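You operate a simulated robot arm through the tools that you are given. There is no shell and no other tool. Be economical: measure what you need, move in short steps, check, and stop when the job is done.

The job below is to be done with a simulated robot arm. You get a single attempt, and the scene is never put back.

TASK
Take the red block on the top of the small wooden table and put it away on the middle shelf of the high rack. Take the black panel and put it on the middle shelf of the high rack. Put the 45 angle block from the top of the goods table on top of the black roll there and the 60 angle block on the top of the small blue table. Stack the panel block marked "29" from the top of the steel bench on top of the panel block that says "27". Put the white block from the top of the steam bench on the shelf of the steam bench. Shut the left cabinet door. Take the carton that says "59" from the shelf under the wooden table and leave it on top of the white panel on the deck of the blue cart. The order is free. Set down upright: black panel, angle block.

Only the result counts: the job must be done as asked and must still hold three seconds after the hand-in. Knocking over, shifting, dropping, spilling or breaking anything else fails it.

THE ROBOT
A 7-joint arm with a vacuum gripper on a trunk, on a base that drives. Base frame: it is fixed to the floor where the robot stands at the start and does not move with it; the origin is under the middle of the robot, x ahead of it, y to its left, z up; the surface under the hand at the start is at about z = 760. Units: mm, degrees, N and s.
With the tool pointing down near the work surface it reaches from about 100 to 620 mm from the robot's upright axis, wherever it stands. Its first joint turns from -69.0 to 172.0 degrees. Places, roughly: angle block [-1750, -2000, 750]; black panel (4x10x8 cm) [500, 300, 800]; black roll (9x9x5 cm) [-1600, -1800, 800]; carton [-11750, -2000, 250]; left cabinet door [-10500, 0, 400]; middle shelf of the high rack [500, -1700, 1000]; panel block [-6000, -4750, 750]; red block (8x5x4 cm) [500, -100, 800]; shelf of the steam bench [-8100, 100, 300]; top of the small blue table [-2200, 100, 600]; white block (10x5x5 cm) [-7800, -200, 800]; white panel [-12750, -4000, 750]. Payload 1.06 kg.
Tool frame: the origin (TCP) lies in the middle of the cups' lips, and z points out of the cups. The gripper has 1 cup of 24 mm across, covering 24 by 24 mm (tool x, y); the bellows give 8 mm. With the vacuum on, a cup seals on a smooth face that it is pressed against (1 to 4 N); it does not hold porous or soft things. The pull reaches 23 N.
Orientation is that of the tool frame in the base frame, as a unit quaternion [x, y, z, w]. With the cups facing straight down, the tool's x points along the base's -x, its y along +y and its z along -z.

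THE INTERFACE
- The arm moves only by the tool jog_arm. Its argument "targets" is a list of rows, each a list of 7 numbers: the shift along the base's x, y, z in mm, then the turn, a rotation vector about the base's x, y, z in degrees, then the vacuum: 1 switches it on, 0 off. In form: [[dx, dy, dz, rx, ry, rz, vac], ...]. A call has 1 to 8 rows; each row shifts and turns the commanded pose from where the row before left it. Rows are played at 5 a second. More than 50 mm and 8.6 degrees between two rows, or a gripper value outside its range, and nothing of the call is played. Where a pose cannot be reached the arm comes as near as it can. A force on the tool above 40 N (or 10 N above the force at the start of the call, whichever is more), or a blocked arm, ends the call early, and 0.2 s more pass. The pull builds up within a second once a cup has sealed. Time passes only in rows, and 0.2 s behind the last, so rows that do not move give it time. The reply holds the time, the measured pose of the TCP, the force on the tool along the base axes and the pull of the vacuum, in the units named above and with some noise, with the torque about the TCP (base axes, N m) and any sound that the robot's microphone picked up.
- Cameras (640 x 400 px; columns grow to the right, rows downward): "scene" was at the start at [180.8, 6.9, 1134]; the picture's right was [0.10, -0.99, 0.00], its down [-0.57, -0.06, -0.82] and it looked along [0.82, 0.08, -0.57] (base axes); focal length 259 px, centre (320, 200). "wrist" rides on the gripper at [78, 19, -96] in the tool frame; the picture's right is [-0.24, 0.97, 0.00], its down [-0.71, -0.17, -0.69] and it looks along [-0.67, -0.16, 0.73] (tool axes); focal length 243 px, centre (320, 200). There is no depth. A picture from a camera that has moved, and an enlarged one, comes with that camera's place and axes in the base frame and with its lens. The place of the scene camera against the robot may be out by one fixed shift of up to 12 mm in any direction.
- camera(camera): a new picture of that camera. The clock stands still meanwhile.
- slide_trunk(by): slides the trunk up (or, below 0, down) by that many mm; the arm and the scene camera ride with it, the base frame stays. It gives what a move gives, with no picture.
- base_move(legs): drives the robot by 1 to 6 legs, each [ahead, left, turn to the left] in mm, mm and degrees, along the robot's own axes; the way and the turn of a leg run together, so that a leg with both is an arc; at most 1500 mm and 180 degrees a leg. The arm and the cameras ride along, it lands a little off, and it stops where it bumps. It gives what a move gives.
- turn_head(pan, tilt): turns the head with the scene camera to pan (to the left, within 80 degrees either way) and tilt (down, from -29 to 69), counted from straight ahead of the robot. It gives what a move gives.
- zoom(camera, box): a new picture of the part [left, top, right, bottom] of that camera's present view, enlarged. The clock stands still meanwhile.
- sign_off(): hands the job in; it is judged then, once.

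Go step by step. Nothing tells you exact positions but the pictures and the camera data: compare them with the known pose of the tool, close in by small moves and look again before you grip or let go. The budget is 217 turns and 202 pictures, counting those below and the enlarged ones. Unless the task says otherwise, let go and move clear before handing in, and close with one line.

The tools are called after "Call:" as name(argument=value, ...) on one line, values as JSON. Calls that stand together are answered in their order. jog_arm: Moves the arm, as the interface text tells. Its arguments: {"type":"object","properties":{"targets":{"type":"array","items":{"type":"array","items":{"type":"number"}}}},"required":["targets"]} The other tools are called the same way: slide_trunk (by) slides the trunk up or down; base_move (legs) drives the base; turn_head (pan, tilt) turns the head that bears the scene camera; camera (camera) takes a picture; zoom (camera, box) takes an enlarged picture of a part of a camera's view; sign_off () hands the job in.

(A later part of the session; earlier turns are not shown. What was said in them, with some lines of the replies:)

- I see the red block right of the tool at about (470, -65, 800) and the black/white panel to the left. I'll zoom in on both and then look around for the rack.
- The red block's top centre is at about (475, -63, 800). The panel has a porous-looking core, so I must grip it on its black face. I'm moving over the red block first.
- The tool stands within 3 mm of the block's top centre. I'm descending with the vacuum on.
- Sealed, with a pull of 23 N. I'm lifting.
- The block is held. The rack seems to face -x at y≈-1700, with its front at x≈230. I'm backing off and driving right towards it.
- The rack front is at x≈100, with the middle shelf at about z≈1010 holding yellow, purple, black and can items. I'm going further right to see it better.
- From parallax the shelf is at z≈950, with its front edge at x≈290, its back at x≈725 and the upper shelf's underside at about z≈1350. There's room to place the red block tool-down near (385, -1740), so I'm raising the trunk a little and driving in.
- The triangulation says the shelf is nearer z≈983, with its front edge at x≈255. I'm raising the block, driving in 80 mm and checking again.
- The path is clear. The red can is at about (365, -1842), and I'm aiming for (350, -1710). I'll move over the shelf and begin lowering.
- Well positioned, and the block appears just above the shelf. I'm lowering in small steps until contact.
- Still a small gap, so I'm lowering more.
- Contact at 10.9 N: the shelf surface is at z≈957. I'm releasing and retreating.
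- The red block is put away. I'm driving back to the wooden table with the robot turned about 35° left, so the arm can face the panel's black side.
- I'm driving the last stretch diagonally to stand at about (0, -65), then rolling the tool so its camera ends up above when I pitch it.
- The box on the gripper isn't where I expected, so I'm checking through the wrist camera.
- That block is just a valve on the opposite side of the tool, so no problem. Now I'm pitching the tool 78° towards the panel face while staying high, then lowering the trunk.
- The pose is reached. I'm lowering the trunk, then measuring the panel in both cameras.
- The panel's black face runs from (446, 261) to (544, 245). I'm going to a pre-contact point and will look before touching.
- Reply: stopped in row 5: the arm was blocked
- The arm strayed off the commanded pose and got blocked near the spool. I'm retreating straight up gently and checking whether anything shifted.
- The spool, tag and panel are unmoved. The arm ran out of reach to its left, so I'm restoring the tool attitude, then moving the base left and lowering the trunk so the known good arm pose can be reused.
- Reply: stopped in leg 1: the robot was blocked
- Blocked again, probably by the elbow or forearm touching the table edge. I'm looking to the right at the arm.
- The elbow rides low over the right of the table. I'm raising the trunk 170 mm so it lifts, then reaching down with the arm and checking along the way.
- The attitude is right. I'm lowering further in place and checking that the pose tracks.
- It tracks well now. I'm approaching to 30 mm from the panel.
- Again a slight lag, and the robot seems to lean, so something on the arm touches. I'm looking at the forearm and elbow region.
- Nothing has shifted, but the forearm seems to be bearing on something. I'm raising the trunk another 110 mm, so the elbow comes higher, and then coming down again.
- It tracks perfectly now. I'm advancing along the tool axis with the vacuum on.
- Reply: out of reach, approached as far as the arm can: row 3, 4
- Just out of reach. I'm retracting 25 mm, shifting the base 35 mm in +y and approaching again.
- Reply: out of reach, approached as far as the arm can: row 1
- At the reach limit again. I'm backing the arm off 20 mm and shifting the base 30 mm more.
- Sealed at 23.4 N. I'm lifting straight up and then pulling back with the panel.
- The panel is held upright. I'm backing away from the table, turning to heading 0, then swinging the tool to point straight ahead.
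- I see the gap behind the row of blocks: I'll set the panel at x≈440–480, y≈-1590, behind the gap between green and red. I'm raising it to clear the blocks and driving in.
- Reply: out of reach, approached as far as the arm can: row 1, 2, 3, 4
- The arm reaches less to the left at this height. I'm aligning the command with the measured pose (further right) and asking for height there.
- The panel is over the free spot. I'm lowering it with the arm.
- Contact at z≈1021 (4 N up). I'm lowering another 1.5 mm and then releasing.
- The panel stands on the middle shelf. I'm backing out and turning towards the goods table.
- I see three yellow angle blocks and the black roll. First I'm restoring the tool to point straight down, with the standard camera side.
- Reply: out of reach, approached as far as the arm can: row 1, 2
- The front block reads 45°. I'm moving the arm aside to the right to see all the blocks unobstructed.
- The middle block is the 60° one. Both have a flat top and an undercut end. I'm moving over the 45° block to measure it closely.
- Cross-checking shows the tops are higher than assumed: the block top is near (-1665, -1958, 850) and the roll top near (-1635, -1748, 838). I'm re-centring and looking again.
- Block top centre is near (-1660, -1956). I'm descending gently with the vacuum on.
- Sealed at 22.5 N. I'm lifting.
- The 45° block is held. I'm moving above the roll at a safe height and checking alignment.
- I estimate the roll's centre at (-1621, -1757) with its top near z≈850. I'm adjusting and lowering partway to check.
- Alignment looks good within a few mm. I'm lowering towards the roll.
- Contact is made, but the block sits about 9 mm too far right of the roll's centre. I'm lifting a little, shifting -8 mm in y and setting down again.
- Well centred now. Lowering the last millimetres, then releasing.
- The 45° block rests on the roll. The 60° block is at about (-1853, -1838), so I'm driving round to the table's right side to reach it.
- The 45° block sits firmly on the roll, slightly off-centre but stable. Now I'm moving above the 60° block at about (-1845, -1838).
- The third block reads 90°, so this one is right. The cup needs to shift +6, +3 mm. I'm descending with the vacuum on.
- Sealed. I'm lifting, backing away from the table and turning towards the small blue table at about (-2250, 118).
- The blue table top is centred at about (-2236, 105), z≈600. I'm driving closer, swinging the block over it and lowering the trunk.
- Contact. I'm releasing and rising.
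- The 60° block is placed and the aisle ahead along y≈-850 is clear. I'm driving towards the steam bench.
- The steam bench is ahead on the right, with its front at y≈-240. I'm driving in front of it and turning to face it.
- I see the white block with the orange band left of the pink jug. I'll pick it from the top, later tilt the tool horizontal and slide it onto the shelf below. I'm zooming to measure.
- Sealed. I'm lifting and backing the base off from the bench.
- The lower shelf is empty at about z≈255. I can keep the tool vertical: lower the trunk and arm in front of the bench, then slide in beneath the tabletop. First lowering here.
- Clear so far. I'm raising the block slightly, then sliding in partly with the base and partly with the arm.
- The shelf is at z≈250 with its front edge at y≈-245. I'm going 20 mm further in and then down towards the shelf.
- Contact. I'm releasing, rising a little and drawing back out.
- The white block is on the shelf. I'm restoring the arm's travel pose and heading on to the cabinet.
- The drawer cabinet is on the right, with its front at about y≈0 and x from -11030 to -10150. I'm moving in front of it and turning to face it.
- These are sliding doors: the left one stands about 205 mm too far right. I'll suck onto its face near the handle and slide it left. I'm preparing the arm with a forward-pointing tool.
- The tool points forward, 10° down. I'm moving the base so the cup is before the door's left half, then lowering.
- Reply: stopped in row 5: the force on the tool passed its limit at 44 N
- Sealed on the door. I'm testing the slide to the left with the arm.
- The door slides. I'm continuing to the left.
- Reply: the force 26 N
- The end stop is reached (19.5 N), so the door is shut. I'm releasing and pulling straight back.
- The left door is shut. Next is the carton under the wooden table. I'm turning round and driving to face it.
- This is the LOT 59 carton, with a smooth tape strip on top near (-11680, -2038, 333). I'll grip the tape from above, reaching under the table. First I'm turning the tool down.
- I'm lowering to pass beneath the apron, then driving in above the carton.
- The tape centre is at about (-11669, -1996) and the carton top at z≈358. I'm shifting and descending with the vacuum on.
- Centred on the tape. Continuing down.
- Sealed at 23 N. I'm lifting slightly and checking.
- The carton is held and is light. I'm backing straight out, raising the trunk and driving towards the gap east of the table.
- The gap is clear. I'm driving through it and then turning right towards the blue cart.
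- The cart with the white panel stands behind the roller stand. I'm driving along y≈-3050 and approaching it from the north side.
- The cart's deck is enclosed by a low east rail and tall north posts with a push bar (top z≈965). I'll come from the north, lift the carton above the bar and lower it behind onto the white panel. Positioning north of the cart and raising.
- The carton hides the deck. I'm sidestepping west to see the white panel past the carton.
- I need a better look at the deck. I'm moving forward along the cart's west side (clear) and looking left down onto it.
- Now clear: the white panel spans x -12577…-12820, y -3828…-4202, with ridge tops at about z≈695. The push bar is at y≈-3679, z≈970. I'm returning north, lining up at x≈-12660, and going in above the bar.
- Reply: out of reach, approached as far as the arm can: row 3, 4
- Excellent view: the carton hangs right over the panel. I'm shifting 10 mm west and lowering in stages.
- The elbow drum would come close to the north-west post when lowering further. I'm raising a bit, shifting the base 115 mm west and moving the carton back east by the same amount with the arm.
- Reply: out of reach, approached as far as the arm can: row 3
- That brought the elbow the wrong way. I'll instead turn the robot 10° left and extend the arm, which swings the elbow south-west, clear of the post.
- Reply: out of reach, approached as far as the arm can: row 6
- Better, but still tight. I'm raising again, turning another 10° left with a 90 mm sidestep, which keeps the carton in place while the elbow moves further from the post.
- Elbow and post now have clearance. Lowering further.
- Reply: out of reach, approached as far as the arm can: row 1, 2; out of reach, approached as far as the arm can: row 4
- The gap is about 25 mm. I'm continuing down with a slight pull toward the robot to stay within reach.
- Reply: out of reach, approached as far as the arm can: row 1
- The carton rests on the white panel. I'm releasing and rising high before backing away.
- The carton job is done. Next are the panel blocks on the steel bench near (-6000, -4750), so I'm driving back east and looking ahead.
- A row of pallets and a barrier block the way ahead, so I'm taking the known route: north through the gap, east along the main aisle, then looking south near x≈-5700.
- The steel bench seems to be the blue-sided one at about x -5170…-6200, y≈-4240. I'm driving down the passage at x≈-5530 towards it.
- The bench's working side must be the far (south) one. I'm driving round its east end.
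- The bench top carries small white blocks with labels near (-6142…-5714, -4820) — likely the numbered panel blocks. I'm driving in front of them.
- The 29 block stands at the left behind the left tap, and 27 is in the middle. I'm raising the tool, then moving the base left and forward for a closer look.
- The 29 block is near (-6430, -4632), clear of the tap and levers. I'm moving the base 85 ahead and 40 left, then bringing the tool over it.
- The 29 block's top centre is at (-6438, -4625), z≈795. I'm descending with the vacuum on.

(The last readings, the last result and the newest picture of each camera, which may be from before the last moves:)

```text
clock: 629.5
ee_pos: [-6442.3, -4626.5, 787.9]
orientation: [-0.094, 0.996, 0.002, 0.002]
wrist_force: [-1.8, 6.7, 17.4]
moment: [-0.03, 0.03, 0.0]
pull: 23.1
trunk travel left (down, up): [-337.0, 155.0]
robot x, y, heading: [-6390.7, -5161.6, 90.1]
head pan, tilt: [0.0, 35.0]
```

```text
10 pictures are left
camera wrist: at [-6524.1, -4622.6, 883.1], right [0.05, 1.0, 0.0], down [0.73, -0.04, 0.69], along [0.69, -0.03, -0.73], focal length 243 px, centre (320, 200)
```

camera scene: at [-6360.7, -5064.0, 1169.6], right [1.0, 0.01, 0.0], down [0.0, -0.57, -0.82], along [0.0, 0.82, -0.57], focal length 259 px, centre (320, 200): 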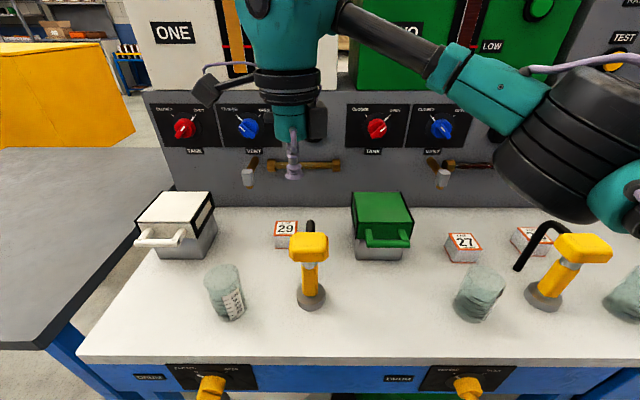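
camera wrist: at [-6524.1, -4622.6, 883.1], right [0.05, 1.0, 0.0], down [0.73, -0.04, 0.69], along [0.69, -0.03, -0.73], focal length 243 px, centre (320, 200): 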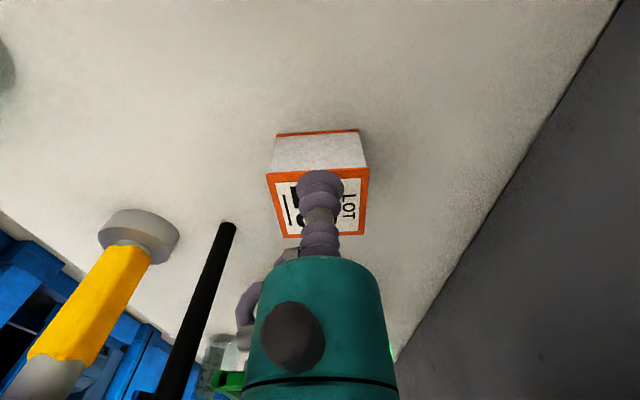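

Sealed on 29, with the cup about 6 mm off its centre. I'm lifting straight up to z≈1000 and shifting the base right towards 27 at about (-6062, -4664).

Call:
jog_arm(targets=[[0, 0, 5, 0, 0, 0, 1], [0, 0, 15, 0, 0, 0, 1], [0, 0, 25, 0, 0, 0, 1], [0, 0, 30, 0, 0, 0, 1], [0, 0, 35, 0, 0, 0, 1], [0, -10, 35, 0, 0, 0, 1], [0, -10, 35, 0, 0, 0, 1], [0, -18, 35, 0, 0, 0, 1]])

Call:
base_move(legs=[[0, -375, 0]])

Call:
camera(camera="wrist")

```text
clock: 631.3
ee_pos: [-6441.1, -4663.9, 1003.1]
orientation: [-0.095, 0.995, 0.001, 0.002]
wrist_force: [0.2, 1.2, -1.1]
moment: [0.02, -0.02, 0.01]
pull: 23.5
trunk travel left (down, up): [-337.0, 155.0]
robot x, y, heading: [-6389.4, -5160.1, 90.3]
head pan, tilt: [0.0, 35.0]
```

```text
clock: 635.1
ee_pos: [-6073.2, -4663.0, 1002.0]
orientation: [-0.098, 0.995, 0.0, 0.001]
wrist_force: [-0.1, -0.2, -1.0]
moment: [-0.01, 0.01, -0.01]
pull: 23.3
trunk travel left (down, up): [-337.0, 155.0]
robot x, y, heading: [-6019.6, -5157.0, 90.2]
head pan, tilt: [0.0, 35.0]
```

```text
9 pictures are left
camera wrist: at [-6154.2, -4659.2, 1097.8], right [0.04, 1.0, 0.0], down [0.73, -0.03, 0.69], along [0.69, -0.03, -0.73], focal length 243 px, centre (320, 200)
```

wrist: 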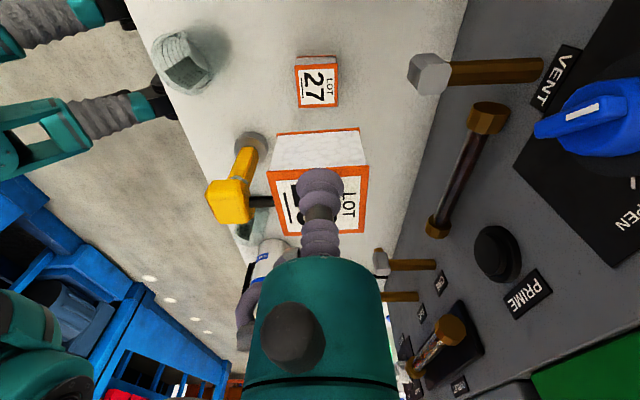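

The 27 block is at (-6053, -4666). I'm aligning and lowering above it.

Call:
jog_arm(targets=[[14, -3, -20, 0, 0, 0, 1], [0, 0, -40, 0, 0, 0, 1], [0, 0, -40, 0, 0, 0, 1], [0, 0, -40, 0, 0, 0, 1], [0, 0, 0, 0, 0, 0, 1]])

Call:
camera(camera="wrist")

Call:
turn_head(pan=0, tilt=40)

Call:
zoom(camera="scene", box=[220, 120, 380, 260])

```text
clock: 636.3
ee_pos: [-6058.3, -4667.3, 862.6]
orientation: [-0.099, 0.995, 0.001, 0.001]
wrist_force: [0.3, -0.3, -0.4]
moment: [0.02, 0.01, 0.01]
pull: 22.6
trunk travel left (down, up): [-337.0, 155.0]
robot x, y, heading: [-6016.3, -5157.7, 90.6]
head pan, tilt: [0.0, 35.0]
```

```text
8 pictures are left
camera wrist: at [-6140.6, -4663.7, 958.1], right [0.04, 1.0, 0.0], down [0.73, -0.03, 0.69], along [0.69, -0.03, -0.73], focal length 243 px, centre (320, 200)
```

wrist: 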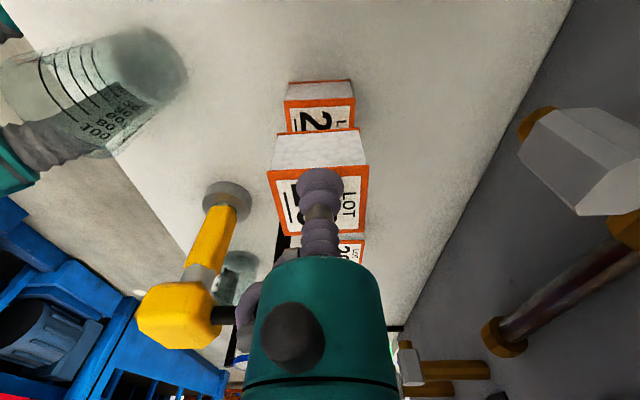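

```text
clock: 637.0
ee_pos: [-6059.2, -4667.0, 862.5]
orientation: [-0.098, 0.995, 0.001, 0.002]
wrist_force: [-0.6, 0.3, -0.5]
moment: [0.0, 0.01, 0.03]
pull: 22.6
trunk travel left (down, up): [-337.0, 155.0]
robot x, y, heading: [-6016.8, -5158.0, 90.7]
head pan, tilt: [0.0, 40.0]
```

```text
2.86 times, centred on (300, 190) of scene
camera zoom: at [-6028.6, -4981.2, 1162.0], right [1.0, 0.01, 0.0], down [0.01, -0.64, -0.77], along [-0.01, 0.77, -0.64], focal length 739 px, centre (377, 229)
```

zoom: 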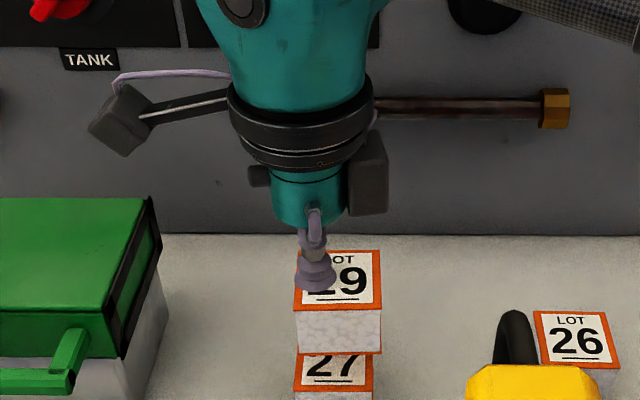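

The blocks line up within about 3 mm. I'm lowering the rest gently.

Call:
jog_arm(targets=[[-3, 0, -12, 0, 0, 0, 1], [0, 0, -10, 0, 0, 0, 1], [0, 0, -4, 0, 0, 0, 1], [0, 0, -3, 0, 0, 0, 1], [0, 0, 0, 0, 0, 0, 1]])

```text
clock: 638.2
ee_pos: [-6061.6, -4665.0, 831.7]
orientation: [-0.099, 0.995, 0.001, 0.001]
wrist_force: [0.9, 0.5, -0.7]
moment: [0.0, 0.04, 0.02]
pull: 22.7
trunk travel left (down, up): [-337.0, 155.0]
robot x, y, heading: [-6018.7, -5157.2, 90.3]
head pan, tilt: [0.0, 40.0]
```

Call:
jog_arm(targets=[[0, 0, -2, 0, 0, 0, 1], [0, 0, -2, 0, 0, 0, 1], [0, 0, -2, 0, 0, 0, 1], [0, 0, 0, 0, 0, 0, 1]])

Call:
zoom(camera="scene", box=[240, 160, 360, 265])

```text
clock: 639.2
ee_pos: [-6061.7, -4665.6, 827.9]
orientation: [-0.097, 0.995, 0.002, 0.002]
wrist_force: [0.6, 1.5, 14.1]
moment: [-0.05, -0.05, 0.01]
pull: 22.5
trunk travel left (down, up): [-337.0, 155.0]
robot x, y, heading: [-6023.3, -5160.7, 90.4]
head pan, tilt: [0.0, 40.0]
```

```text
3.81 times, centred on (300, 212) of scene
camera zoom: at [-6028.5, -4982.1, 1162.2], right [1.0, 0.01, 0.0], down [0.01, -0.64, -0.77], along [-0.01, 0.77, -0.64], focal length 986 px, centre (396, 152)
```

zoom: 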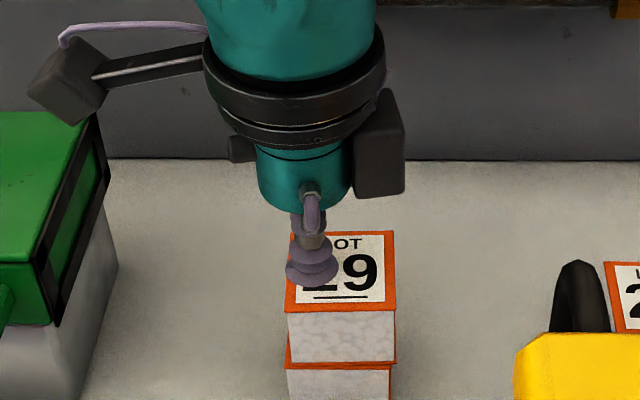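

Contact, and 29 sits squarely on 27. I'm releasing and rising.

Call:
jog_arm(targets=[[0, 0, 2, 0, 0, 0, 0], [0, 0, 0, 0, 0, 0, 0], [0, 0, 0, 0, 0, 0, 0], [0, 0, 0, 0, 0, 0, 0], [0, 0, 8, 0, 0, 0, 0], [0, 0, 25, 0, 0, 0, 0], [0, 0, 40, 0, 0, 0, 0], [0, 0, 45, 0, 0, 0, 0]])

Call:
base_move(legs=[[-350, 0, 0]])

Call:
camera(camera="scene")

```text
clock: 641.0
ee_pos: [-6061.5, -4665.6, 948.3]
orientation: [-0.098, 0.995, 0.0, 0.002]
wrist_force: [-1.1, 0.5, -0.5]
moment: [0.01, 0.03, 0.0]
pull: 0.1
trunk travel left (down, up): [-337.0, 155.0]
robot x, y, heading: [-6016.1, -5159.7, 90.7]
head pan, tilt: [0.0, 40.0]
```

```text
clock: 643.2
ee_pos: [-6059.0, -5013.4, 950.1]
orientation: [-0.096, 0.995, 0.001, 0.002]
wrist_force: [-0.8, 0.1, 0.5]
moment: [0.0, 0.01, 0.01]
pull: 0.0
trunk travel left (down, up): [-337.0, 155.0]
robot x, y, heading: [-6013.4, -5507.8, 90.2]
head pan, tilt: [0.0, 40.0]
```

```text
5 pictures are left
camera scene: at [-6025.4, -5329.8, 1162.0], right [1.0, 0.01, 0.0], down [0.0, -0.64, -0.77], along [-0.01, 0.77, -0.64], focal length 259 px, centre (320, 200)
```

scene: 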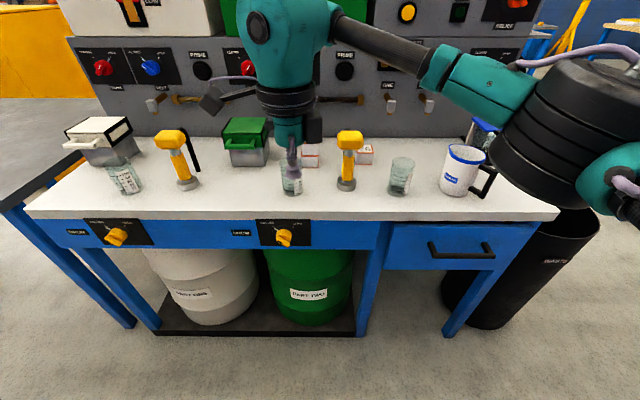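

All items are in place and the arm is clear, so I'm handing in the job.

Call:
sign_off()

```text
The job is handed in.
```

The whole job is done and handed in: the red block, black panel, both angle blocks, block 29, the white block, the cabinet door and carton 59 are all where you asked. The 45 block rests on the black roll about 18 mm off-centre, but it held steady.
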